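You operate a simulated robot arm through the tools that you are given. There is no shell and no other tool. Be economical: measure what you need, move in short steps, check, and stop when the job is done.

The job below is to be done with a simulated two-armed robot. You get a single attempt, and the scene is never put back.

Task
Get the printer ready to be moved.
Fine: scanner locked; printer off first, then the power strip, before the plug comes out; the plug ends in its rest; leave the other keys.

Only the result counts: the job must be done as asked and must still hold three seconds after the hand-in. Knocking over, shifting, dropping, spilling or breaking anything else fails it.

Robot
Two 7-joint arms with fingered hands on one trunk, on a base that drives. Base frame: it is fixed to the floor where the robot stands at the start and does not move with it; the origin is under the middle of the robot, x ahead of it, y to its left, z up. Units: m, rad, N and s.
The left shoulder is at the start at [0.021, 0.208, 1.448], the right one opposite. Places, roughly: clean key [0.7, 0.1, 1]; copy key [0.7, 0.1, 1]; ok key [0.7, 0.1, 1]; paper dial [0.7, 0.5, 1]; plug hole of the rest by the printer [0.9, -0.3, 1]; plug rest by the printer [0.9, -0.3, 1]; print key [0.7, 0.1, 1]; scanner lock slider [0.9, 0.2, 1.2]; short power strip switch [0.7, -0.3, 1]. Payload 5 kg a hand.
The TCP of each hand is the grasp point between the finger pads, 0.048 m short of the fingertips. In the tool frame z runs along the fingers and y along their closing line. The gripper opens to 0.16 m. The gripper's body begins 0.056 m behind the TCP. The gripper is a hand of 4 fingers: y runs from the thumb to the fingers, the wrist lies at [-0.026, -0.142, -0.252] in the tool frame, and closing takes about 1.5 s.
Orientation is told as [roll, pitch, yaw] about the base's x, y, z axes, in that order, counted from this pose: with the fingers straight down and the wrist toward the robot, the tool's x, y and z point along [0, 1, 0], [1, 0, 0] and [0, 0, -1] of the base frame.

Tools
- The arms move only by the tool drive_tool. It takes "left_plan", "right_plan" or both (then of equal length, played together; a hand with none holds still); each is a list of rows, each a list of 7 numbers: the turn, a rotation vector about the base's x, y, z in units of 120 degrees (1.0 is 120 degrees), then the shift along the base's x, y, z in units of 250 mm (1.0 is 250 mm), then the finger opening in mm, from 0 to 160. In form: [[ax, ay, az, tx, ty, tz, fingers], ...]. A call has 1 to 20 rows; each row is the pose to reach, as a shift and turn from the pose commanded when the call began. A call with a number of a shift or a turn outside -1 to 1 is refused whole. Rows are played at 5 a second. More than 0.05 m and 0.15 rad between two rows, or a gripper value outside its range, and nothing of the call is played. Where a pose cannot be reached the arm comes as near as it can. A force on the tool above 40 N (or 10 N above the force at the start of the call, whichever is more), or a blocked arm, ends the call early, and 0.2 s more pass. The fingers move at their own pace (about 0.108 m/s each) and stop on an object; they squeeze with about 27 N. The grip force told is the motor's: it shows also when the fingers shut on nothing. Time passes only in rows, and 0.2 s behind the last, so rows that repeat a pose let the fingers close. It gives the time, the measured TCP pose, the force on the tool (base axes), the opening and the grip force at its end, in the units of the frame above (readings bear some noise), with the torque about the TCP (base axes, N m) and any sound that the robot's microphone picked up.
- Cameras (640 x 400 px; columns grow to the right, rows downward): "scene" is now at [0.1087, -0.0079, 1.6645]; the picture's right is [-0.02, -1.00, 0.00], its down [-0.47, 0.01, -0.88] and it looks along [0.88, -0.01, -0.47] (base axes); focal length 292 px, centre (320, 200). "left" rides on the left gripper at [-0.087, -0.133, -0.189] in its tool frame; the picture's right is [-0.83, -0.26, 0.49], its down [0.51, -0.71, 0.49] and it looks along [0.22, 0.66, 0.72] (tool axes); focal length 238 px, centre (320, 200). "right" rides on the right gripper at [0.087, -0.133, -0.189] in its tool frame; the picture's right is [-0.83, 0.26, -0.49], its down [-0.51, -0.71, 0.49] and it looks along [-0.22, 0.66, 0.72] (tool axes); focal length 238 px, centre (320, 200). There is no depth. A picture from a camera that has moved, and an enlarged one, comes with that camera's place and axes in the base frame and with its lens. The place of the scene camera against the robot may be out by one fixed shift of up to 0.025 m in any direction.
- capture(camera): a new picture of that camera. The clock stands still meanwhile.
- lift_body(by): slides the trunk up (or, below 0, down) by that many m; the arms and the scene camera ride with it, the base frame stays. It gives what a move gives, with no picture.
- steer(legs): drives the robot by 1 to 6 legs, each [ahead, left, turn to the left] in m, m and rad, along the robot's own axes; the way and the turn of a leg run together, so that a leg with both is an arc; at most 1.5 m and 3.142 rad a leg. The arms and the cameras ride along, it lands a little off, and it stops where it bumps. It gives what a move gives.
- hand_shape(shape, hand): the hand has 4 fingers and takes this shape, open, in about a second: jaw (thumb against the fingers, like two jaws); tri (thumb and two fingers); tip (a fingertip pinch); poke (one finger out to press); point (the index stretched); flat (the hand flat); cup (the hand cupped); fist (a fist). The gripper value then closes the fingers along that shape, each until it touches; the sizes above hold for jaw. It gives what a move gives, with no picture.
- pan_tilt(pan, tilt): turns the head with the scene camera to pan (to the left, within 1.501 rad either way) and tilt (down, from -0.506 to 1.204), counted from straight ahead of the robot. It gives what a move gives.
- inspect(camera, box): a new picture of the part [left, top, right, bottom] of that camera's present view, enlarged. The clock stands still meanwhile.
- sign_off(): hands the job in; it is judged then, once.

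Work in short steps. Places have to be worked out from the pictures, the camera data and where the tool is seen: move nearer, look again, correct. Check each grasp and each placing, and mend what went wrong. You have 120 turns and 100 pictures in all, those below and enlarged ones among them. Open the grippers and draw the arms clear of the work before you hand the job in, unless the task says otherwise; then end with one line.

The tools are called after "Emit:" by a JSON object that holds its "name" and its "arguments". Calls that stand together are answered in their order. drive_tool: Moves the arms, as the interface text tells. Its arguments: {"type":"object","properties":{"left_plan":{"type":"array","items":{"type":"array","items":{"type":"number"}}},"right_plan":{"type":"array","items":{"type":"array","items":{"type":"number"}}}},"required":[]} The other tools are called the same way: lift_body (by) slides the trunk up or down; hand_shape (shape, hand) gives the hand a shape; steer (legs) drives the base; pan_tilt (pan, tilt) turns the head that bears the scene camera; capture (camera) takes a picture; inspect (camera, box) takes an enlarged picture of a part of a camera's view; sign_off () hands the job in.

At the start:

```text
time: 0.0
left_ee_pos: [0.7854, 0.3009, 1.3519]
left_tcp_rot: [0.0, 0.0, 0.001]
left_wrist_force: [0.3, 0.4, -0.4]
left_moment: [0.03, 0.0, -0.01]
left_gripper_width: 0.1597
left_finger_force: 0.0
left_shape: jaw
right_ee_pos: [0.6058, -0.3352, 1.4]
right_tcp_rot: [0.0, 0.002, 0.0]
right_wrist_force: [0.2, 0.5, -0.2]
right_moment: [-0.01, -0.02, 0.02]
right_gripper_width: 0.1595
right_finger_force: 0.0
right_shape: jaw
trunk travel left (down, up): [-0.45, 0.24]
robot x, y, heading: [0.0012, -0.0031, -0.004]
head pan, tilt: [-0.016, 0.487]
```

scene: 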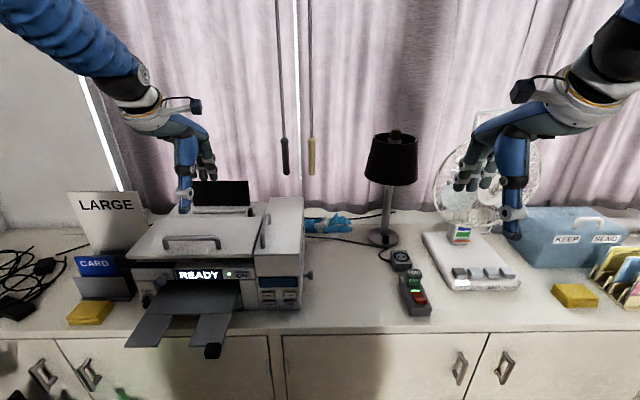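
right: 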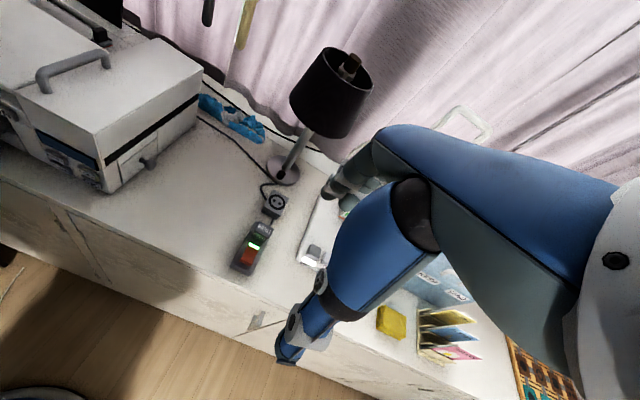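
left: 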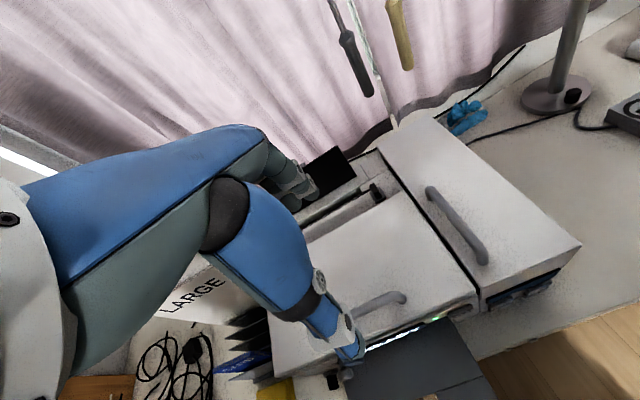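

The overview shows the printer, the strip and its plug. I'll enlarge the main parts.

Emit:
{"name": "inspect", "arguments": {"camera": "scene", "box": [120, 180, 320, 320]}}

Emit:
{"name": "inspect", "arguments": {"camera": "scene", "box": [360, 200, 540, 320]}}

```text
2.86 times, centred on (220, 250) of scene
camera zoom: at [0.1087, -0.0079, 1.6645], right [-0.02, -1.0, 0.0], down [-0.47, 0.01, -0.88], along [0.88, -0.01, -0.47], focal length 835 px, centre (606, 57)
```

zoom: 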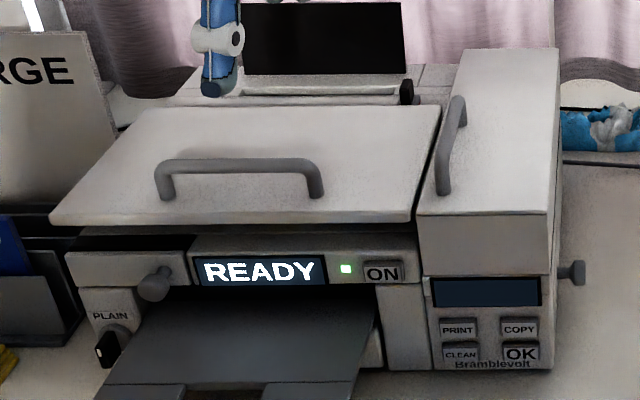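

```text
3.33 times, centred on (450, 260) of scene
camera zoom: at [0.1087, -0.0079, 1.6645], right [-0.02, -1.0, 0.0], down [-0.47, 0.01, -0.88], along [0.88, -0.01, -0.47], focal length 974 px, centre (-113, 0)
```

zoom: 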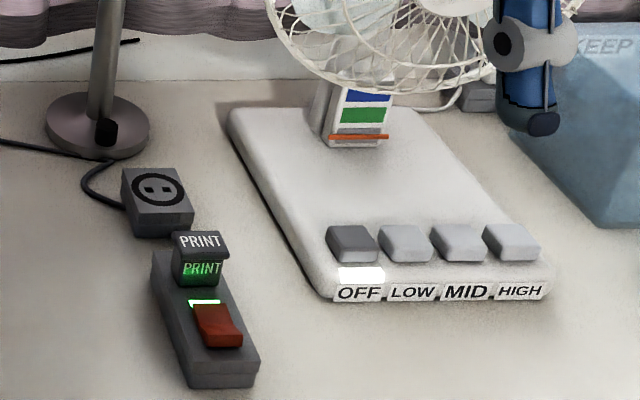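

I'll look at the scanner lock area from the left camera, and get a close scene view of the area behind the scanner lid.

Emit:
{"name": "inspect", "arguments": {"camera": "scene", "box": [170, 165, 270, 228]}}

Emit:
{"name": "inspect", "arguments": {"camera": "left", "box": [290, 130, 450, 230]}}

Emit:
{"name": "inspect", "arguments": {"camera": "right", "box": [200, 150, 340, 280]}}

```text
6.35 times, centred on (220, 196) of scene
camera zoom: at [0.1087, -0.0079, 1.6645], right [-0.02, -1.0, 0.0], down [-0.47, 0.01, -0.88], along [0.88, -0.01, -0.47], focal length 1856 px, centre (955, 222)
```

zoom: 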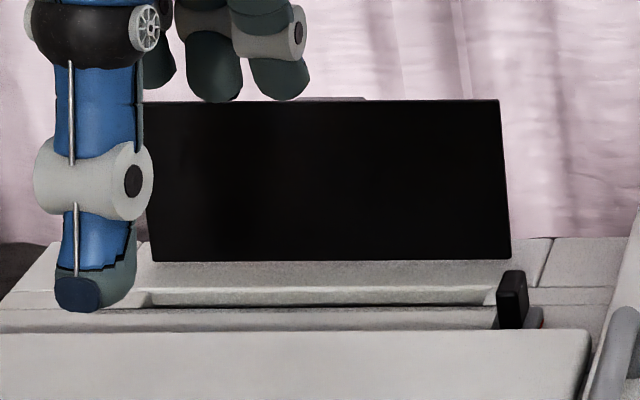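

```text
4.00 times, centred on (370, 180) of left
camera zoom: at [0.6521, 0.2134, 1.5397], right [-0.26, -0.83, -0.49], down [-0.71, 0.51, -0.49], along [0.66, 0.22, -0.72], focal length 953 px, centre (120, 280)
```

zoom: 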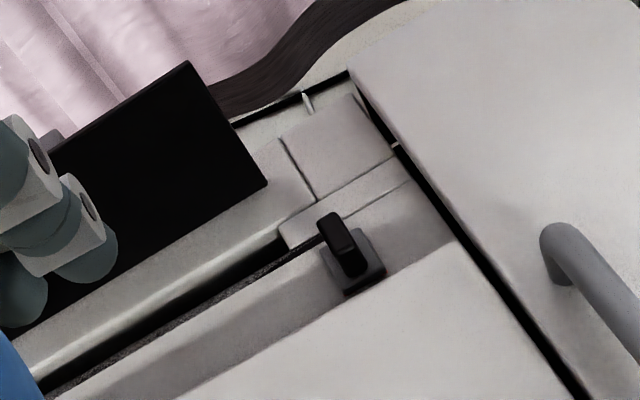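

```text
3.08 times, centred on (270, 215) of right
camera zoom: at [0.474, -0.2485, 1.5882], right [0.26, -0.83, 0.49], down [-0.71, -0.51, -0.49], along [0.66, -0.22, -0.72], focal length 733 px, centre (474, 154)
```

zoom: 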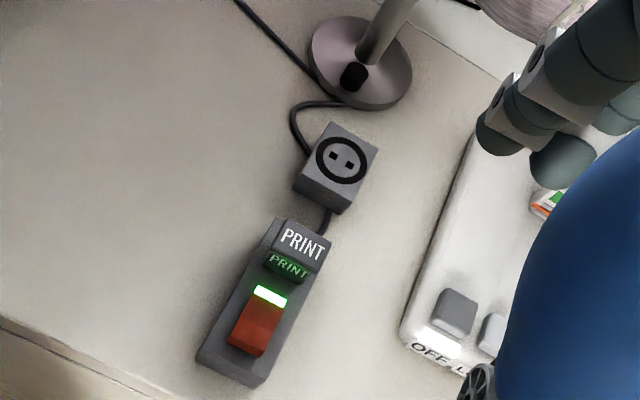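

The slider looks like the black upright tab at about (0.945, 0.217, 1.16). I'll zoom in more to find which way it slides and its markings.

Emit:
{"name": "inspect", "arguments": {"camera": "left", "box": [350, 165, 410, 205]}}

Emit:
{"name": "inspect", "arguments": {"camera": "scene", "box": [235, 200, 270, 222]}}

```text
10.00 times, centred on (380, 185) of left
camera zoom: at [0.6521, 0.2134, 1.5397], right [-0.26, -0.83, -0.49], down [-0.71, 0.51, -0.49], along [0.66, 0.22, -0.72], focal length 2384 px, centre (-280, 350)
```

zoom: 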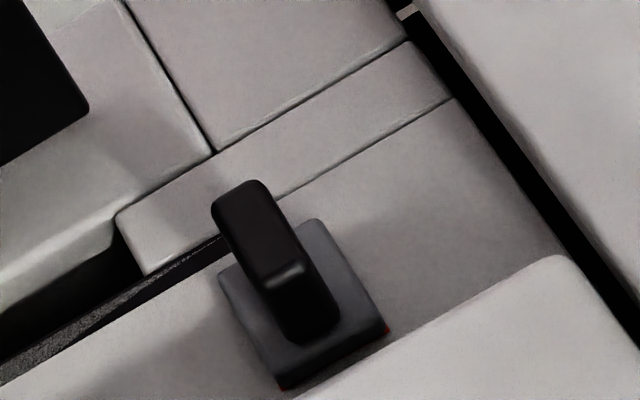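

```text
16.00 times, centred on (252, 211) of scene
camera zoom: at [0.1087, -0.0079, 1.6645], right [-0.02, -1.0, 0.0], down [-0.47, 0.01, -0.88], along [0.88, -0.01, -0.47], focal length 4677 px, centre (1400, 24)
```

zoom: 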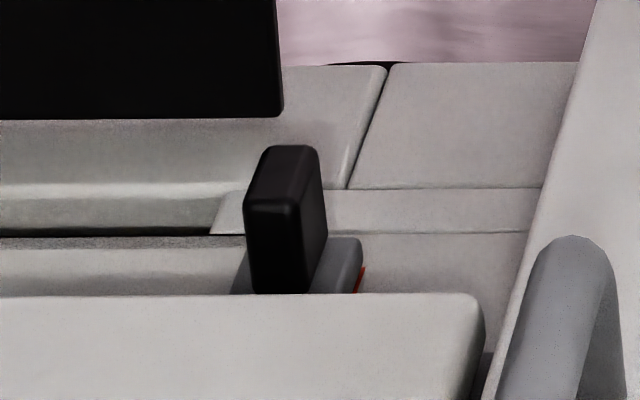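

The tab is thin in y, so it likely slides sideways, with something red under its base. I'll raise the trunk for a steeper view.

Emit:
{"name": "lift_body", "arguments": {"by": 0.23}}

Emit:
{"name": "pan_tilt", "arguments": {"pan": 0.0, "tilt": 0.7}}

Emit:
{"name": "capture", "arguments": {"camera": "scene"}}

```text
time: 2.4
left_ee_pos: [0.784, 0.2989, 1.5797]
left_tcp_rot: [-0.001, 0.003, 0.0]
left_wrist_force: [0.6, -0.1, -0.2]
left_moment: [-0.02, 0.02, 0.0]
left_gripper_width: 0.1597
left_finger_force: 0.0
left_shape: jaw
right_ee_pos: [0.6041, -0.3345, 1.6293]
right_tcp_rot: [-0.001, 0.0, 0.003]
right_wrist_force: [-0.2, -0.9, -0.2]
right_moment: [0.01, -0.01, 0.0]
right_gripper_width: 0.1596
right_finger_force: 0.0
right_shape: jaw
trunk travel left (down, up): [-0.68, 0.01]
robot x, y, heading: [-0.0002, -0.0045, -0.001]
head pan, tilt: [-0.016, 0.487]
```

```text
time: 3.2
left_ee_pos: [0.7843, 0.3, 1.5808]
left_tcp_rot: [-0.001, -0.002, 0.0]
left_wrist_force: [-0.3, 0.6, 0.1]
left_moment: [-0.05, 0.03, 0.0]
left_gripper_width: 0.1598
left_finger_force: 0.1
left_shape: jaw
right_ee_pos: [0.6051, -0.3354, 1.63]
right_tcp_rot: [-0.001, 0.0, -0.001]
right_wrist_force: [0.3, 0.9, 0.3]
right_moment: [-0.02, 0.01, -0.01]
right_gripper_width: 0.1595
right_finger_force: 0.2
right_shape: jaw
trunk travel left (down, up): [-0.68, 0.01]
robot x, y, heading: [0.0046, -0.0024, 0.004]
head pan, tilt: [0.0, 0.7]
```

```text
89 pictures are left
camera scene: at [0.1027, -0.0065, 1.8757], right [0.0, -1.0, 0.0], down [-0.64, 0.0, -0.77], along [0.77, 0.0, -0.64], focal length 292 px, centre (320, 200)
```

scene: 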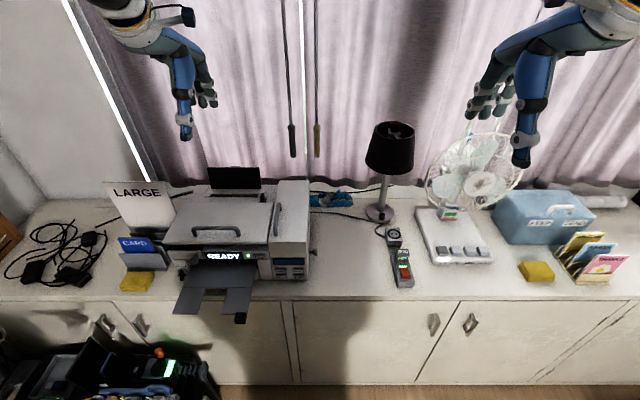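

The view is clear now; I'll zoom on the slider, the printer's front and the strip.

Emit:
{"name": "inspect", "arguments": {"camera": "scene", "box": [245, 180, 293, 210]}}

Emit:
{"name": "inspect", "arguments": {"camera": "scene", "box": [376, 220, 424, 290]}}

Emit:
{"name": "inspect", "arguments": {"camera": "scene", "box": [195, 240, 323, 290]}}

Emit:
{"name": "inspect", "arguments": {"camera": "left", "box": [340, 160, 460, 250]}}

```text
13.33 times, centred on (269, 195) of scene
camera zoom: at [0.1027, -0.0065, 1.8757], right [0.0, -1.0, 0.0], down [-0.64, 0.0, -0.77], along [0.77, 0.0, -0.64], focal length 3898 px, centre (1000, 267)
```

zoom: 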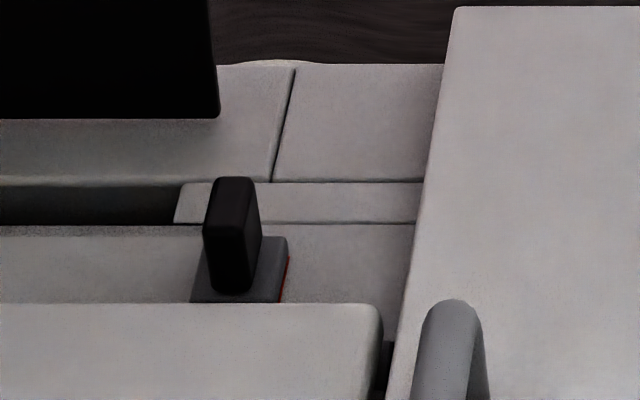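

```text
5.71 times, centred on (400, 255) of scene
camera zoom: at [0.1027, -0.0065, 1.8757], right [0.0, -1.0, 0.0], down [-0.64, 0.0, -0.77], along [0.77, 0.0, -0.64], focal length 1670 px, centre (-137, -114)
```

zoom: 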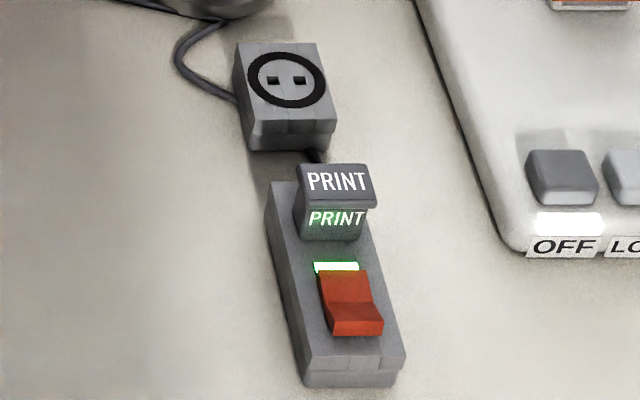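

```text
5.00 times, centred on (259, 265) of scene
camera zoom: at [0.1027, -0.0065, 1.8757], right [0.0, -1.0, 0.0], down [-0.64, 0.0, -0.77], along [0.77, 0.0, -0.64], focal length 1462 px, centre (625, -125)
```

zoom: 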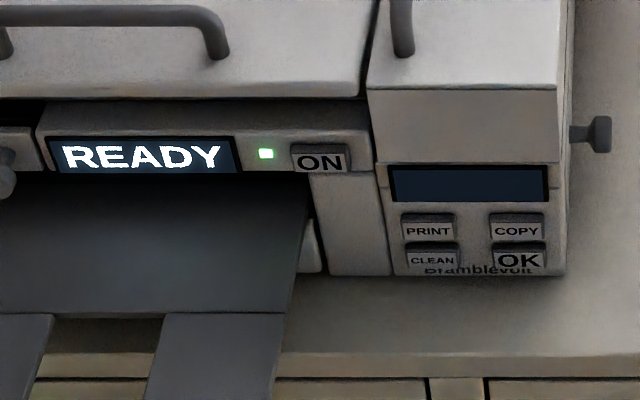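

```text
4.44 times, centred on (400, 205) of left
camera zoom: at [0.6523, 0.2134, 1.7696], right [-0.26, -0.83, -0.49], down [-0.71, 0.51, -0.49], along [0.66, 0.22, -0.72], focal length 1059 px, centre (-36, 178)
```

zoom: 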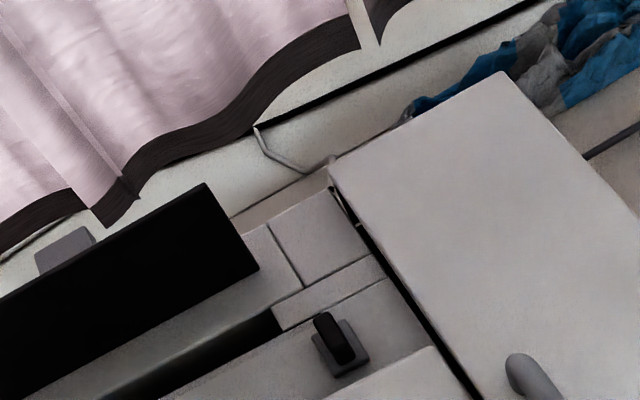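

Red is barely visible around the slider's foot. I'll bring the left hand's camera above it for a steep, close look.

Emit:
{"name": "drive_tool", "arguments": {"left_plan": [[0, 0, 0, 0.1, 0, -0.15, 160], [0, 0, 0, 0.2, 0, -0.3, 160], [0, 0, 0, 0.3, 0, -0.45, 160], [0, 0, 0, 0.4, 0, -0.6, 160], [0, 0, 0, 0.48, 0, -0.76, 160], [0, 0, 0, 0.48, 0, -0.8, 160]]}}

Emit:
{"name": "inspect", "arguments": {"camera": "left", "box": [371, 230, 431, 268]}}

Emit:
{"name": "capture", "arguments": {"camera": "left"}}

```text
time: 4.6
left_ee_pos: [0.9051, 0.3011, 1.3802]
left_tcp_rot: [0.0, 0.002, -0.001]
left_wrist_force: [-0.2, -0.7, 0.9]
left_moment: [0.01, -0.05, 0.02]
left_gripper_width: 0.1599
left_finger_force: 0.0
left_shape: jaw
right_ee_pos: [0.6028, -0.3352, 1.6303]
right_tcp_rot: [0.0, 0.0, 0.0]
right_wrist_force: [0.0, -0.4, 1.0]
right_moment: [-0.03, -0.08, 0.02]
right_gripper_width: 0.1596
right_finger_force: 0.0
right_shape: jaw
trunk travel left (down, up): [-0.68, 0.01]
robot x, y, heading: [0.0011, -0.0006, -0.001]
head pan, tilt: [0.0, 0.7]
```

```text
10.53 times, centred on (401, 249) of left
camera zoom: at [0.7717, 0.2132, 1.5686], right [-0.26, -0.83, -0.49], down [-0.71, 0.51, -0.49], along [0.66, 0.22, -0.72], focal length 2509 px, centre (-533, -316)
```

zoom: 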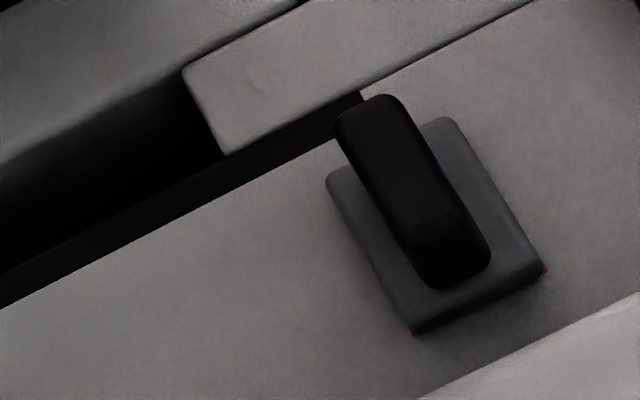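

```text
83 pictures are left
camera left: at [0.7717, 0.2132, 1.5686], right [-0.26, -0.83, -0.49], down [-0.71, 0.51, -0.49], along [0.66, 0.22, -0.72], focal length 238 px, centre (320, 200)
```

left: 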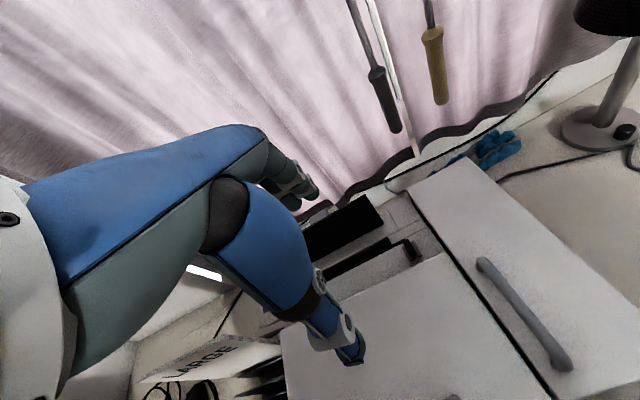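

The foot sits at about x 0.925–0.955, y 0.204–0.229, with the tab's top at z≈1.172. I'll give the left hand the poke shape and see where the fingertip ends up.

Emit:
{"name": "hand_shape", "arguments": {"hand": "left", "shape": "poke"}}

Emit:
{"name": "inspect", "arguments": {"camera": "scene", "box": [110, 80, 310, 205]}}

Emit:
{"name": "capture", "arguments": {"camera": "left"}}

Emit:
{"name": "capture", "arguments": {"camera": "right"}}

```text
time: 5.5
left_ee_pos: [0.9074, 0.2999, 1.379]
left_tcp_rot: [0.0, 0.002, -0.002]
left_wrist_force: [0.0, -0.2, -0.4]
left_moment: [0.0, 0.03, 0.01]
left_gripper_width: 0.0001
left_finger_force: 0.0
left_shape: poke
right_ee_pos: [0.6061, -0.3353, 1.6301]
right_tcp_rot: [0.0, 0.0, 0.0]
right_wrist_force: [0.2, -0.1, -0.6]
right_moment: [0.02, 0.0, -0.01]
right_gripper_width: 0.1598
right_finger_force: 0.1
right_shape: jaw
trunk travel left (down, up): [-0.68, 0.01]
robot x, y, heading: [0.0023, -0.0035, -0.002]
head pan, tilt: [0.0, 0.7]
```

```text
3.20 times, centred on (210, 142) of scene
camera zoom: at [0.1033, -0.0067, 1.8756], right [0.0, -1.0, 0.0], down [-0.64, 0.0, -0.76], along [0.76, 0.0, -0.64], focal length 935 px, centre (672, 384)
```

zoom: 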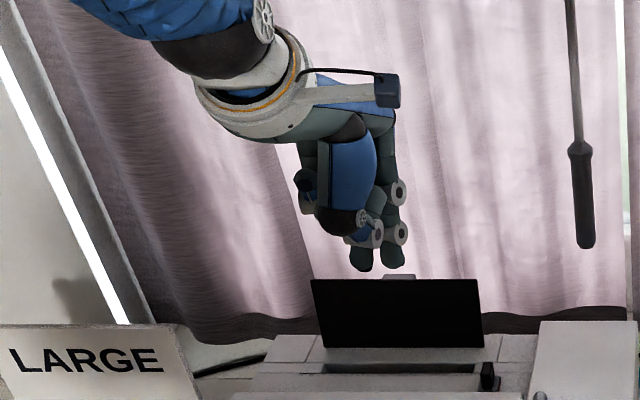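

```text
81 pictures are left
camera left: at [0.7738, 0.2128, 1.5678], right [-0.26, -0.83, -0.49], down [-0.71, 0.51, -0.49], along [0.66, 0.22, -0.72], focal length 238 px, centre (320, 200)
```

left: 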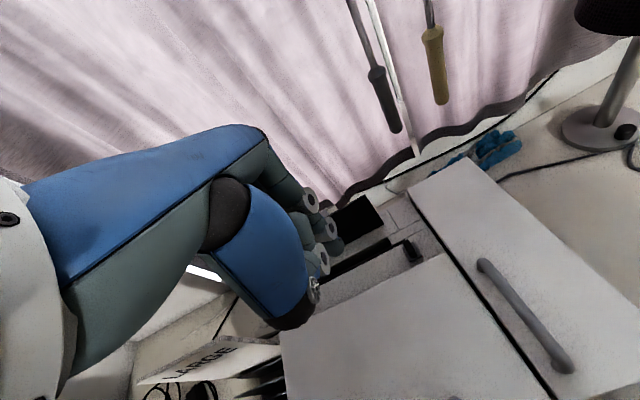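

```text
80 pictures are left
camera right: at [0.4748, -0.2487, 1.818], right [0.26, -0.83, 0.49], down [-0.71, -0.51, -0.49], along [0.66, -0.22, -0.72], focal length 238 px, centre (320, 200)
```

right: 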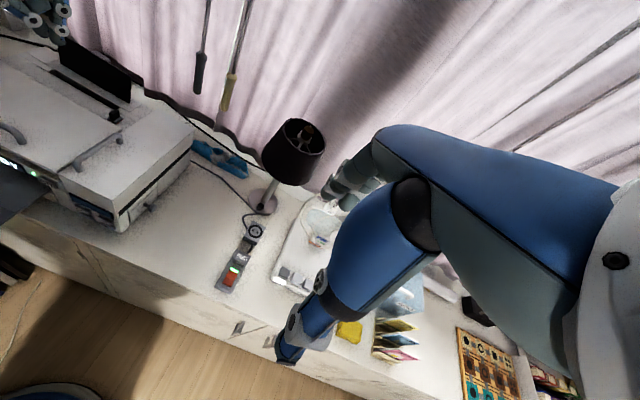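

I'll zoom in on the hand to identify the extended finger.

Emit:
{"name": "inspect", "arguments": {"camera": "scene", "box": [195, 115, 255, 175]}}

Emit:
{"name": "inspect", "arguments": {"camera": "left", "box": [260, 170, 380, 330]}}

Emit:
{"name": "inspect", "arguments": {"camera": "right", "box": [0, 0, 120, 80]}}

```text
6.67 times, centred on (225, 145) of scene
camera zoom: at [0.1033, -0.0067, 1.8756], right [0.0, -1.0, 0.0], down [-0.64, 0.0, -0.76], along [0.76, 0.0, -0.64], focal length 1949 px, centre (953, 567)
```

zoom: 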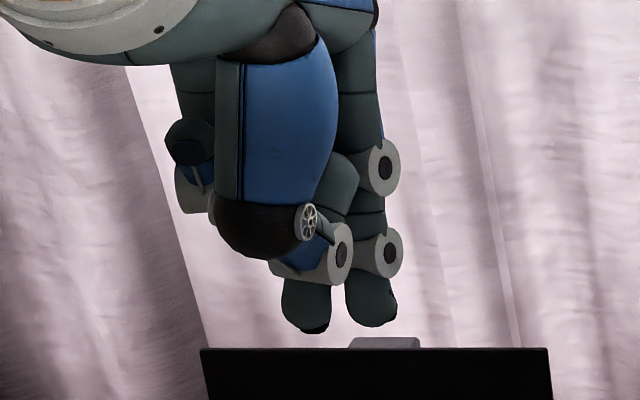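

```text
2.50 times, centred on (320, 250) of left
camera zoom: at [0.7738, 0.2128, 1.5678], right [-0.26, -0.83, -0.49], down [-0.71, 0.51, -0.49], along [0.66, 0.22, -0.72], focal length 596 px, centre (320, 75)
```

zoom: 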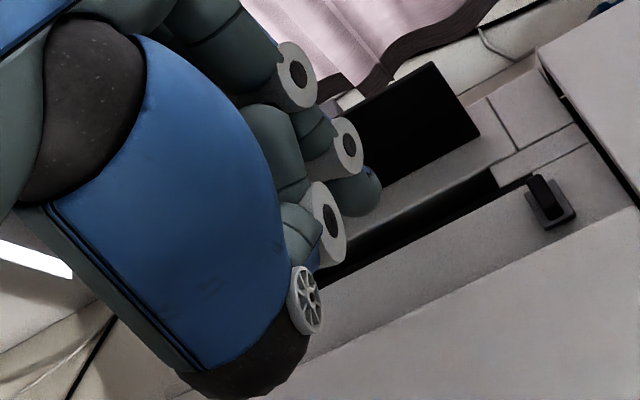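

```text
5.00 times, centred on (60, 40) of right
camera zoom: at [0.4748, -0.2487, 1.818], right [0.26, -0.83, 0.49], down [-0.71, -0.51, -0.49], along [0.66, -0.22, -0.72], focal length 1192 px, centre (1620, 1000)
```

zoom: 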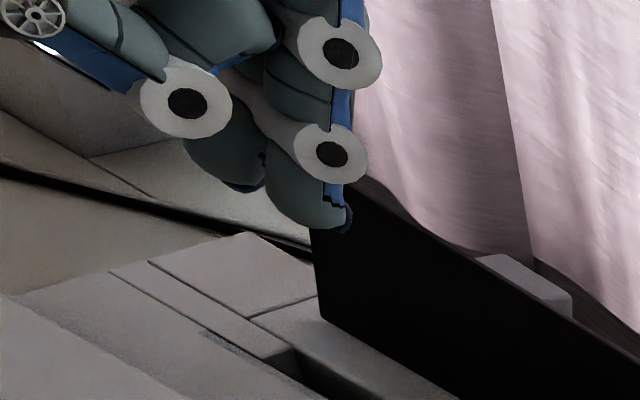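

In poke two tips reach down together; I'll try the point shape for a single clear tip.

Emit:
{"name": "hand_shape", "arguments": {"hand": "left", "shape": "point"}}

Emit:
{"name": "inspect", "arguments": {"camera": "scene", "box": [195, 115, 255, 175]}}

Emit:
{"name": "inspect", "arguments": {"camera": "right", "box": [0, 0, 120, 80]}}

```text
time: 6.4
left_ee_pos: [0.9052, 0.2991, 1.379]
left_tcp_rot: [0.0, 0.001, 0.0]
left_wrist_force: [-0.5, 0.2, 0.2]
left_moment: [-0.01, 0.0, 0.0]
left_gripper_width: 0.0001
left_finger_force: 0.0
left_shape: point
right_ee_pos: [0.6041, -0.3348, 1.6296]
right_tcp_rot: [0.0, 0.0, 0.0]
right_wrist_force: [0.1, 0.4, -0.2]
right_moment: [-0.01, -0.04, -0.02]
right_gripper_width: 0.1595
right_finger_force: 0.0
right_shape: jaw
trunk travel left (down, up): [-0.68, 0.01]
robot x, y, heading: [-0.0, -0.0025, -0.002]
head pan, tilt: [0.0, 0.7]
```

```text
6.67 times, centred on (225, 145) of scene
camera zoom: at [0.1023, -0.0063, 1.8756], right [0.0, -1.0, 0.0], down [-0.64, 0.0, -0.76], along [0.76, 0.0, -0.64], focal length 1949 px, centre (953, 567)
```

zoom: 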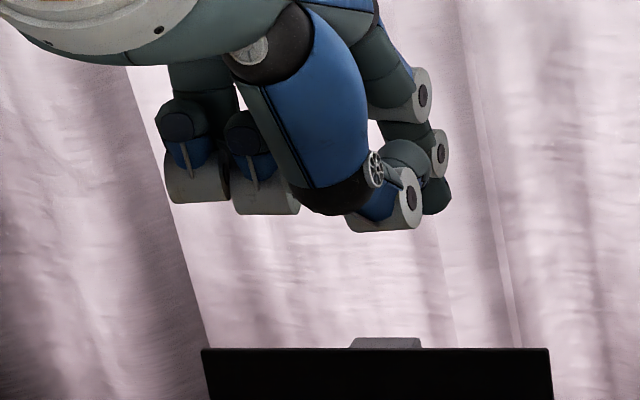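

```text
5.00 times, centred on (60, 40) of right
camera zoom: at [0.4738, -0.2483, 1.8183], right [0.26, -0.83, 0.49], down [-0.71, -0.51, -0.49], along [0.66, -0.22, -0.72], focal length 1192 px, centre (1620, 1000)
```

zoom: 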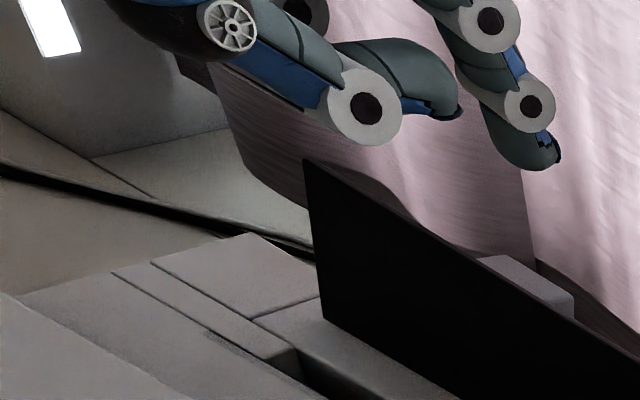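

Point spreads the fingers badly. I'll look at the tip (pinch) shape, closed, which should have a well-defined end.

Emit:
{"name": "hand_shape", "arguments": {"hand": "left", "shape": "tip"}}

Emit:
{"name": "inspect", "arguments": {"camera": "scene", "box": [195, 115, 255, 175]}}

Emit:
{"name": "inspect", "arguments": {"camera": "right", "box": [0, 0, 120, 80]}}

Emit:
{"name": "drive_tool", "arguments": {"left_plan": [[0, 0, 0, 0, 0, 0, 0], [0, 0, 0, 0, 0, 0, 0], [0, 0, 0, 0, 0, 0, 0], [0, 0, 0, 0, 0, 0, 0], [0, 0, 0, 0, 0, 0, 0], [0, 0, 0, 0, 0, 0, 0]]}}

Emit:
{"name": "inspect", "arguments": {"camera": "scene", "box": [195, 115, 255, 175]}}

Emit:
{"name": "inspect", "arguments": {"camera": "right", "box": [0, 0, 120, 80]}}

```text
time: 7.3
left_ee_pos: [0.9062, 0.2999, 1.3801]
left_tcp_rot: [-0.001, 0.001, 0.0]
left_wrist_force: [-0.6, 0.0, -0.1]
left_moment: [0.03, -0.01, 0.0]
left_gripper_width: 0.16
left_finger_force: 0.0
left_shape: tip
right_ee_pos: [0.6056, -0.3357, 1.6294]
right_tcp_rot: [0.001, -0.001, -0.001]
right_wrist_force: [0.9, -0.1, -0.2]
right_moment: [0.01, 0.04, 0.0]
right_gripper_width: 0.1598
right_finger_force: 0.1
right_shape: jaw
trunk travel left (down, up): [-0.68, 0.01]
robot x, y, heading: [-0.0019, -0.0006, -0.002]
head pan, tilt: [0.0, 0.7]
```

```text
6.67 times, centred on (225, 145) of scene
camera zoom: at [0.1029, -0.0066, 1.8756], right [0.0, -1.0, 0.0], down [-0.64, 0.0, -0.76], along [0.76, 0.0, -0.64], focal length 1949 px, centre (953, 567)
```

zoom: 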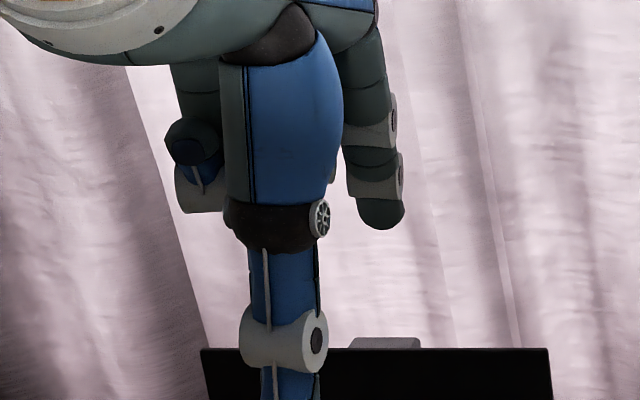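

```text
5.00 times, centred on (60, 40) of right
camera zoom: at [0.4745, -0.2486, 1.8181], right [0.26, -0.83, 0.49], down [-0.71, -0.51, -0.49], along [0.66, -0.22, -0.72], focal length 1192 px, centre (1620, 1000)
```

zoom: 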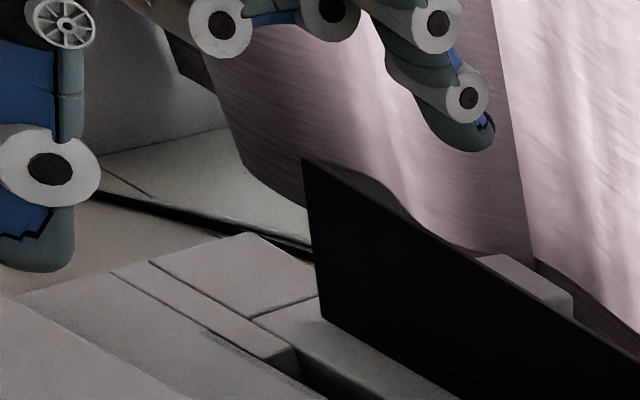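

```text
time: 8.7
left_ee_pos: [0.9059, 0.3016, 1.3791]
left_tcp_rot: [0.0, 0.0, 0.0]
left_wrist_force: [-0.1, 0.1, 0.7]
left_moment: [-0.03, 0.01, -0.01]
left_gripper_width: 0.0
left_finger_force: 26.8
left_shape: tip
right_ee_pos: [0.6058, -0.3359, 1.6303]
right_tcp_rot: [0.001, 0.0, 0.001]
right_wrist_force: [0.1, -0.4, -1.4]
right_moment: [0.03, 0.0, 0.0]
right_gripper_width: 0.1597
right_finger_force: 0.1
right_shape: jaw
trunk travel left (down, up): [-0.68, 0.01]
robot x, y, heading: [0.003, 0.0011, -0.003]
head pan, tilt: [0.0, 0.7]
```

```text
6.67 times, centred on (225, 145) of scene
camera zoom: at [0.1026, -0.0065, 1.8756], right [0.0, -1.0, 0.0], down [-0.64, 0.0, -0.76], along [0.76, 0.0, -0.64], focal length 1949 px, centre (953, 567)
```

zoom: 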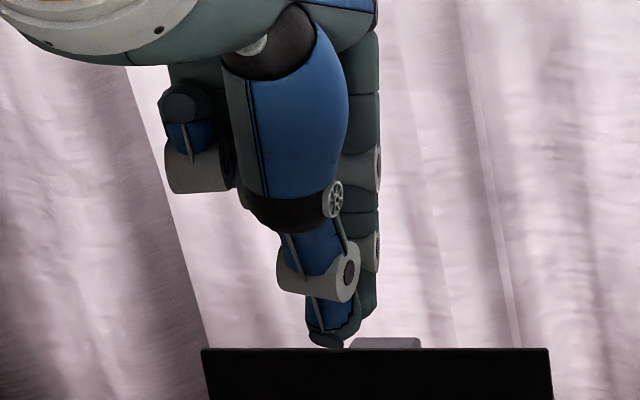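

```text
5.00 times, centred on (60, 40) of right
camera zoom: at [0.4742, -0.2485, 1.8182], right [0.26, -0.83, 0.49], down [-0.71, -0.51, -0.49], along [0.66, -0.22, -0.72], focal length 1192 px, centre (1620, 1000)
```

zoom: 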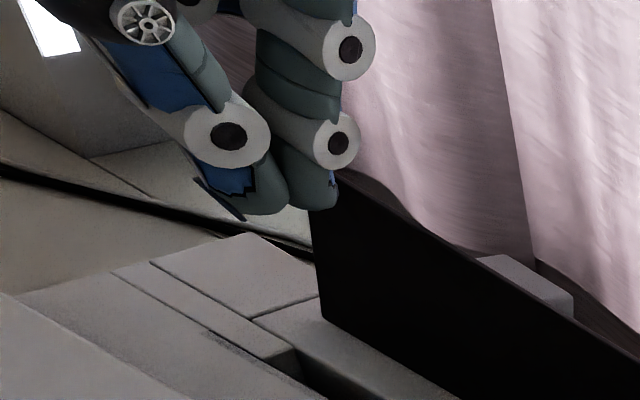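

Closed tip gives a narrow poker at the TCP's line. I'll draw the left hand back, pitch it so the fingers point forward and down for pressing the ON key, and then lower the trunk.

Emit:
{"name": "drive_tool", "arguments": {"left_plan": [[0, 0, 0, -0.1, 0, 0.15, 0], [0, -0.06, 0, -0.25, 0, 0.25, 0], [0, -0.12, 0, -0.4, 0, 0.3, 0], [0, -0.18, 0, -0.55, 0, 0.3, 0], [0, -0.24, 0, -0.7, -0.05, 0.3, 0], [0, -0.3, 0, -0.85, -0.1, 0.3, 0], [0, -0.36, 0, -1.0, -0.16, 0.3, 0], [0, -0.375, 0, -1.0, -0.2, 0.3, 0]]}}

Emit:
{"name": "lift_body", "arguments": {"by": -0.2}}

Emit:
{"name": "capture", "arguments": {"camera": "scene"}}

Emit:
{"name": "capture", "arguments": {"camera": "left"}}

```text
time: 10.5
left_ee_pos: [0.654, 0.2501, 1.4579]
left_tcp_rot: [0.003, -0.786, 0.001]
left_wrist_force: [-1.1, 0.6, -0.6]
left_moment: [0.02, 0.01, 0.02]
left_gripper_width: 0.0
left_finger_force: 26.7
left_shape: tip
right_ee_pos: [0.6057, -0.3356, 1.6303]
right_tcp_rot: [0.001, -0.001, -0.001]
right_wrist_force: [-0.3, -0.3, -0.5]
right_moment: [0.06, 0.02, 0.0]
right_gripper_width: 0.1597
right_finger_force: 0.1
right_shape: jaw
trunk travel left (down, up): [-0.68, 0.01]
robot x, y, heading: [0.0028, 0.0004, -0.006]
head pan, tilt: [0.0, 0.7]
```

```text
time: 12.6
left_ee_pos: [0.6536, 0.2503, 1.2579]
left_tcp_rot: [-0.002, -0.784, 0.001]
left_wrist_force: [-0.2, -0.5, -0.1]
left_moment: [0.02, 0.0, -0.01]
left_gripper_width: 0.0
left_finger_force: 26.9
left_shape: tip
right_ee_pos: [0.6051, -0.3346, 1.4298]
right_tcp_rot: [0.0, 0.0, 0.0]
right_wrist_force: [-0.2, -0.9, -0.2]
right_moment: [0.01, 0.0, 0.0]
right_gripper_width: 0.1596
right_finger_force: 0.0
right_shape: jaw
trunk travel left (down, up): [-0.48, 0.21]
robot x, y, heading: [0.0017, 0.0, -0.002]
head pan, tilt: [0.0, 0.7]
```

```text
70 pictures are left
camera scene: at [0.1023, -0.0066, 1.6758], right [0.0, -1.0, 0.0], down [-0.64, 0.0, -0.76], along [0.76, 0.0, -0.64], focal length 292 px, centre (320, 200)
```

scene: 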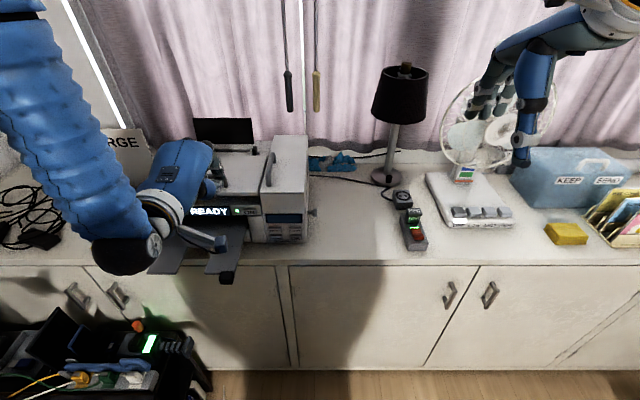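

```text
69 pictures are left
camera left: at [0.4261, 0.1633, 1.2978], right [0.16, -0.83, -0.53], down [-0.15, 0.51, -0.85], along [0.97, 0.22, -0.05], focal length 238 px, centre (320, 200)
```

left: 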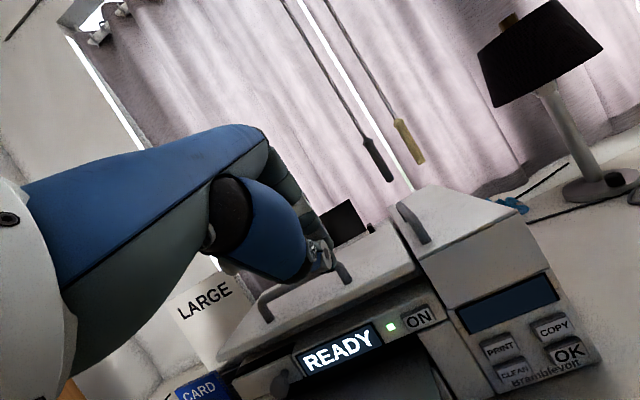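

From the left camera the ON key lies near (0.75, 0.207, 1.066). I'll move down in front of it and look again to triangulate.

Emit:
{"name": "drive_tool", "arguments": {"left_plan": [[0, 0, 0, -0.05, -0.08, -0.15, 0], [0, 0, 0, -0.1, -0.16, -0.3, 0], [0, 0, 0, -0.1, -0.16, -0.4, 0], [0, 0, 0, -0.1, -0.16, -0.4, 0]]}}

Emit:
{"name": "capture", "arguments": {"camera": "left"}}

Emit:
{"name": "inspect", "arguments": {"camera": "scene", "box": [150, 170, 310, 290]}}

```text
time: 13.6
left_ee_pos: [0.6285, 0.207, 1.1579]
left_tcp_rot: [-0.002, -0.785, -0.001]
left_wrist_force: [-0.4, -1.0, -0.3]
left_moment: [-0.01, 0.01, 0.03]
left_gripper_width: 0.0001
left_finger_force: 27.0
left_shape: tip
right_ee_pos: [0.6053, -0.3361, 1.4291]
right_tcp_rot: [0.001, 0.0, 0.001]
right_wrist_force: [-0.2, 0.0, -0.3]
right_moment: [0.03, 0.02, -0.01]
right_gripper_width: 0.1596
right_finger_force: 0.0
right_shape: jaw
trunk travel left (down, up): [-0.48, 0.21]
robot x, y, heading: [0.0007, 0.0001, 0.002]
head pan, tilt: [0.0, 0.7]
```

```text
68 pictures are left
camera left: at [0.4011, 0.1201, 1.1978], right [0.16, -0.83, -0.53], down [-0.15, 0.51, -0.85], along [0.97, 0.22, -0.05], focal length 238 px, centre (320, 200)
```

left: 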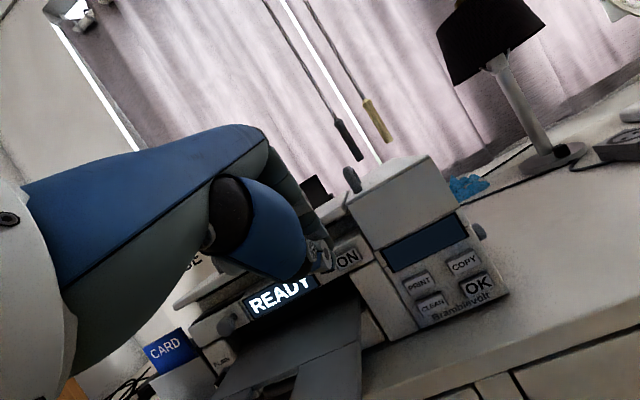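

```text
3.33 times, centred on (230, 230) of scene
camera zoom: at [0.1023, -0.0071, 1.6757], right [0.0, -1.0, 0.0], down [-0.64, 0.0, -0.76], along [0.76, 0.0, -0.64], focal length 974 px, centre (620, 100)
```

zoom: 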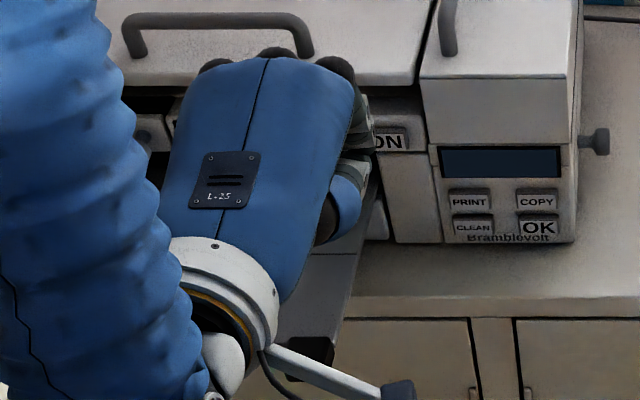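

Triangulation from the two left views puts the ON key at about (0.707, 0.20, 1.096), and shows that the scene camera reads about 0.013 low in y and 0.027 high in z. I'll line the tip up just short of the key.

Emit:
{"name": "drive_tool", "arguments": {"left_plan": [[0, 0, 0, 0.03, -0.03, -0.06, 0], [0, 0, 0, 0.06, -0.03, -0.12, 0], [0, 0, 0, 0.06, -0.03, -0.12, 0]]}}

Emit:
{"name": "inspect", "arguments": {"camera": "left", "box": [250, 180, 410, 280]}}

Emit:
{"name": "inspect", "arguments": {"camera": "right", "box": [0, 60, 160, 200]}}

```text
time: 14.4
left_ee_pos: [0.6434, 0.2015, 1.1277]
left_tcp_rot: [-0.001, -0.785, 0.0]
left_wrist_force: [-0.1, -0.3, -0.2]
left_moment: [0.0, 0.01, 0.02]
left_gripper_width: 0.0
left_finger_force: 27.5
left_shape: tip
right_ee_pos: [0.6046, -0.335, 1.4292]
right_tcp_rot: [0.001, 0.0, -0.001]
right_wrist_force: [-1.2, -0.5, -0.1]
right_moment: [0.01, -0.04, -0.02]
right_gripper_width: 0.1598
right_finger_force: 0.1
right_shape: jaw
trunk travel left (down, up): [-0.48, 0.21]
robot x, y, heading: [-0.0015, 0.0028, -0.002]
head pan, tilt: [0.0, 0.7]
```

```text
4.00 times, centred on (330, 230) of left
camera zoom: at [0.4157, 0.1147, 1.1676], right [0.16, -0.83, -0.53], down [-0.15, 0.51, -0.85], along [0.97, 0.22, -0.05], focal length 953 px, centre (280, 80)
```

zoom: 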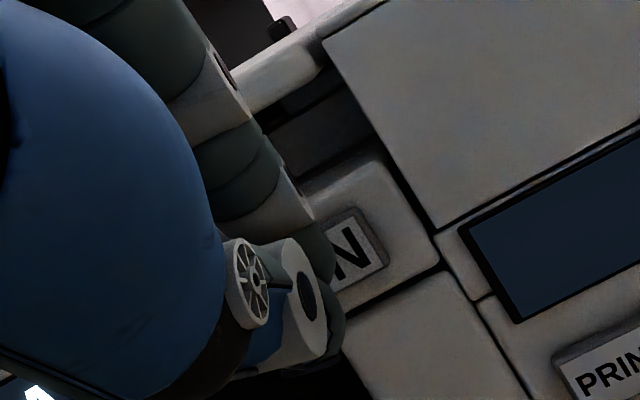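

```text
2.86 times, centred on (80, 130) of right
camera zoom: at [0.4734, -0.2486, 1.6184], right [0.26, -0.83, 0.49], down [-0.71, -0.51, -0.49], along [0.66, -0.22, -0.72], focal length 681 px, centre (1006, 400)
```

zoom: 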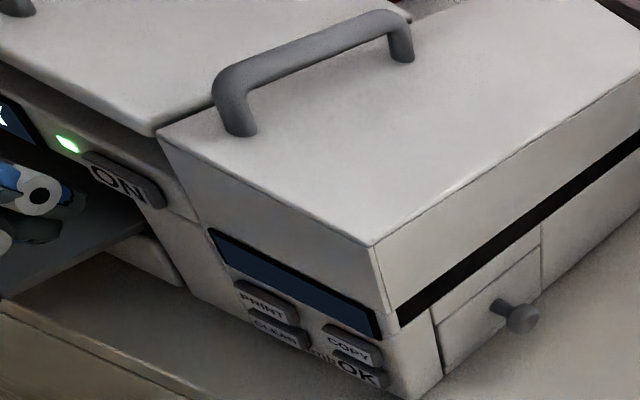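

The right camera gives the key at (0.712, 0.200, 1.094) and the fingertip at about (0.687, 0.2, 1.084). I'll raise it 8 mm and push forward slowly.

Emit:
{"name": "drive_tool", "arguments": {"left_plan": [[0, 0, 0, 0, 0, 0.035, 0], [0, 0, 0, 0.04, 0, 0.035, 0], [0, 0, 0, 0.06, 0, 0.035, 0], [0, 0, 0, 0.08, 0, 0.035, 0], [0, 0, 0, 0.1, 0, 0.035, 0]]}}

Emit:
{"name": "inspect", "arguments": {"camera": "right", "box": [0, 60, 100, 130]}}

```text
time: 15.6
left_ee_pos: [0.6683, 0.2014, 1.1358]
left_tcp_rot: [0.001, -0.785, 0.001]
left_wrist_force: [-0.9, 0.5, 0.2]
left_moment: [0.0, -0.01, 0.01]
left_gripper_width: 0.0001
left_finger_force: 26.9
left_shape: tip
right_ee_pos: [0.6046, -0.3356, 1.4288]
right_tcp_rot: [-0.001, 0.001, -0.001]
right_wrist_force: [0.8, -0.7, 0.4]
right_moment: [0.04, 0.02, 0.02]
right_gripper_width: 0.1594
right_finger_force: 0.0
right_shape: jaw
trunk travel left (down, up): [-0.48, 0.21]
robot x, y, heading: [-0.0004, -0.0012, 0.0]
head pan, tilt: [0.0, 0.7]
```

```text
5.71 times, centred on (50, 95) of right
camera zoom: at [0.4745, -0.2486, 1.618], right [0.26, -0.83, 0.49], down [-0.71, -0.51, -0.49], along [0.66, -0.22, -0.72], focal length 1362 px, centre (1863, 800)
```

zoom: 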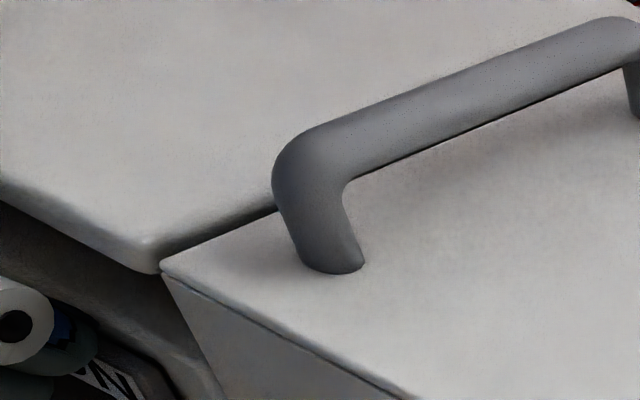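

There's no contact yet. I'll continue in small steps.

Emit:
{"name": "drive_tool", "arguments": {"left_plan": [[0, 0, 0, 0.012, 0, 0, 0], [0, 0, 0, 0.024, 0, 0, 0], [0, 0, 0, 0.036, 0, 0, 0], [0, 0, 0, 0.048, 0, 0, 0]]}}

Emit:
{"name": "inspect", "arguments": {"camera": "right", "box": [0, 80, 100, 150]}}

```text
time: 16.6
left_ee_pos: [0.6758, 0.2029, 1.1375]
left_tcp_rot: [0.0, -0.784, -0.001]
left_wrist_force: [-37.9, 1.4, 13.8]
left_moment: [-0.13, 0.52, -0.28]
left_gripper_width: 0.0001
left_finger_force: 27.2
left_shape: tip
right_ee_pos: [0.6007, -0.3351, 1.4316]
right_tcp_rot: [0.001, -0.006, 0.002]
right_wrist_force: [0.7, 1.2, 0.2]
right_moment: [-0.03, -0.01, 0.0]
right_gripper_width: 0.1596
right_finger_force: 0.1
right_shape: jaw
trunk travel left (down, up): [-0.48, 0.21]
robot x, y, heading: [0.0002, 0.004, -0.002]
head pan, tilt: [0.0, 0.7]
```

```text
5.71 times, centred on (50, 115) of right
camera zoom: at [0.4685, -0.2483, 1.6199], right [0.26, -0.83, 0.49], down [-0.71, -0.51, -0.49], along [0.66, -0.22, -0.72], focal length 1362 px, centre (1863, 686)
```

zoom: 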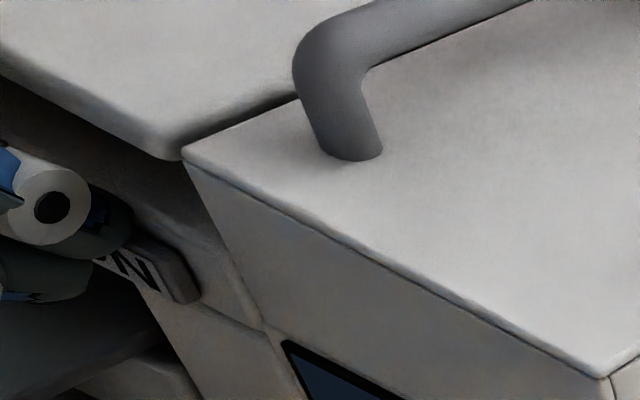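

Contact gave 38 N, apparently at the key's upper edge or the panel. I'll back off and look at the display.

Emit:
{"name": "drive_tool", "arguments": {"left_plan": [[0, 0, 0, -0.04, 0, 0, 0], [0, 0, 0, -0.12, 0, -0.04, 0], [0, 0, 0, -0.12, 0, -0.04, 0]]}}

Emit:
{"name": "inspect", "arguments": {"camera": "right", "box": [0, 80, 100, 150]}}

Emit:
{"name": "inspect", "arguments": {"camera": "scene", "box": [150, 170, 310, 270]}}

```text
time: 17.4
left_ee_pos: [0.6532, 0.2036, 1.1273]
left_tcp_rot: [-0.001, -0.787, 0.001]
left_wrist_force: [0.3, 0.0, -0.2]
left_moment: [-0.02, -0.03, 0.02]
left_gripper_width: 0.0003
left_finger_force: 27.4
left_shape: tip
right_ee_pos: [0.6057, -0.3358, 1.4293]
right_tcp_rot: [-0.001, 0.0, 0.0]
right_wrist_force: [0.5, 0.0, -0.6]
right_moment: [0.01, 0.02, 0.02]
right_gripper_width: 0.1594
right_finger_force: 0.1
right_shape: jaw
trunk travel left (down, up): [-0.48, 0.21]
robot x, y, heading: [-0.0, 0.0009, -0.002]
head pan, tilt: [0.0, 0.7]
```

```text
5.71 times, centred on (50, 115) of right
camera zoom: at [0.4746, -0.2487, 1.618], right [0.26, -0.83, 0.49], down [-0.71, -0.51, -0.49], along [0.66, -0.22, -0.72], focal length 1362 px, centre (1863, 686)
```

zoom: 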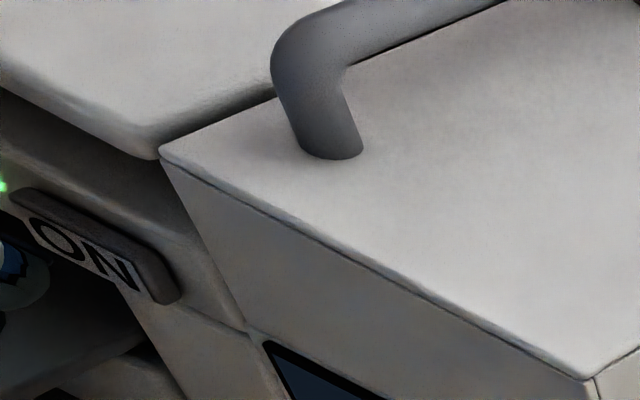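

```text
4.00 times, centred on (230, 220) of scene
camera zoom: at [0.1031, -0.0066, 1.6756], right [0.0, -1.0, 0.0], down [-0.64, 0.0, -0.76], along [0.76, 0.0, -0.64], focal length 1169 px, centre (680, 120)
```

zoom: 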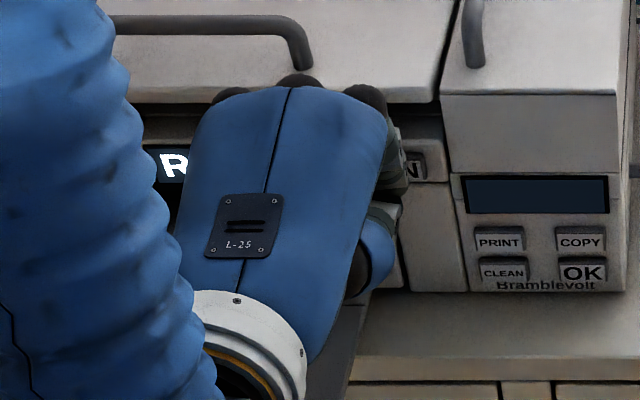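

The LED is still green, and the contact moment suggests I touched at z≈1.112, above the key's centre (≈1.095). I'll press 15 mm lower.

Emit:
{"name": "drive_tool", "arguments": {"left_plan": [[0, 0, 0, 0, 0, -0.024, 0], [0, 0, 0, 0.04, 0, -0.024, 0], [0, 0, 0, 0.06, 0, -0.024, 0], [0, 0, 0, 0.08, 0, -0.024, 0], [0, 0, 0, 0.09, 0, -0.024, 0], [0, 0, 0, 0.1, 0, -0.024, 0], [0, 0, 0, 0.11, 0, -0.024, 0]]}}

Emit:
{"name": "inspect", "arguments": {"camera": "right", "box": [0, 80, 100, 150]}}

```text
time: 19.0
left_ee_pos: [0.6734, 0.2037, 1.1208]
left_tcp_rot: [0.0, -0.786, 0.001]
left_wrist_force: [-28.5, -0.3, 9.7]
left_moment: [-0.07, 0.37, -0.2]
left_gripper_width: 0.0001
left_finger_force: 26.5
left_shape: tip
right_ee_pos: [0.6018, -0.3351, 1.4321]
right_tcp_rot: [0.001, -0.001, 0.0]
right_wrist_force: [-0.6, 0.4, -0.2]
right_moment: [-0.03, -0.01, 0.0]
right_gripper_width: 0.1597
right_finger_force: 0.0
right_shape: jaw
trunk travel left (down, up): [-0.48, 0.21]
robot x, y, heading: [0.0035, 0.0008, -0.005]
head pan, tilt: [0.0, 0.7]
heard: click
```

```text
5.71 times, centred on (50, 115) of right
camera zoom: at [0.4699, -0.2485, 1.6194], right [0.26, -0.83, 0.49], down [-0.71, -0.51, -0.49], along [0.66, -0.22, -0.72], focal length 1362 px, centre (1863, 686)
```

zoom: 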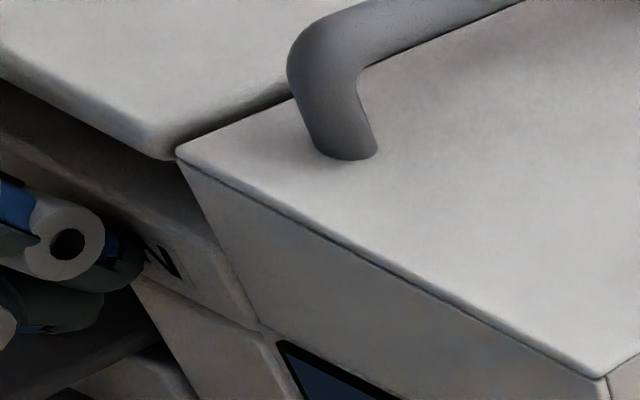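

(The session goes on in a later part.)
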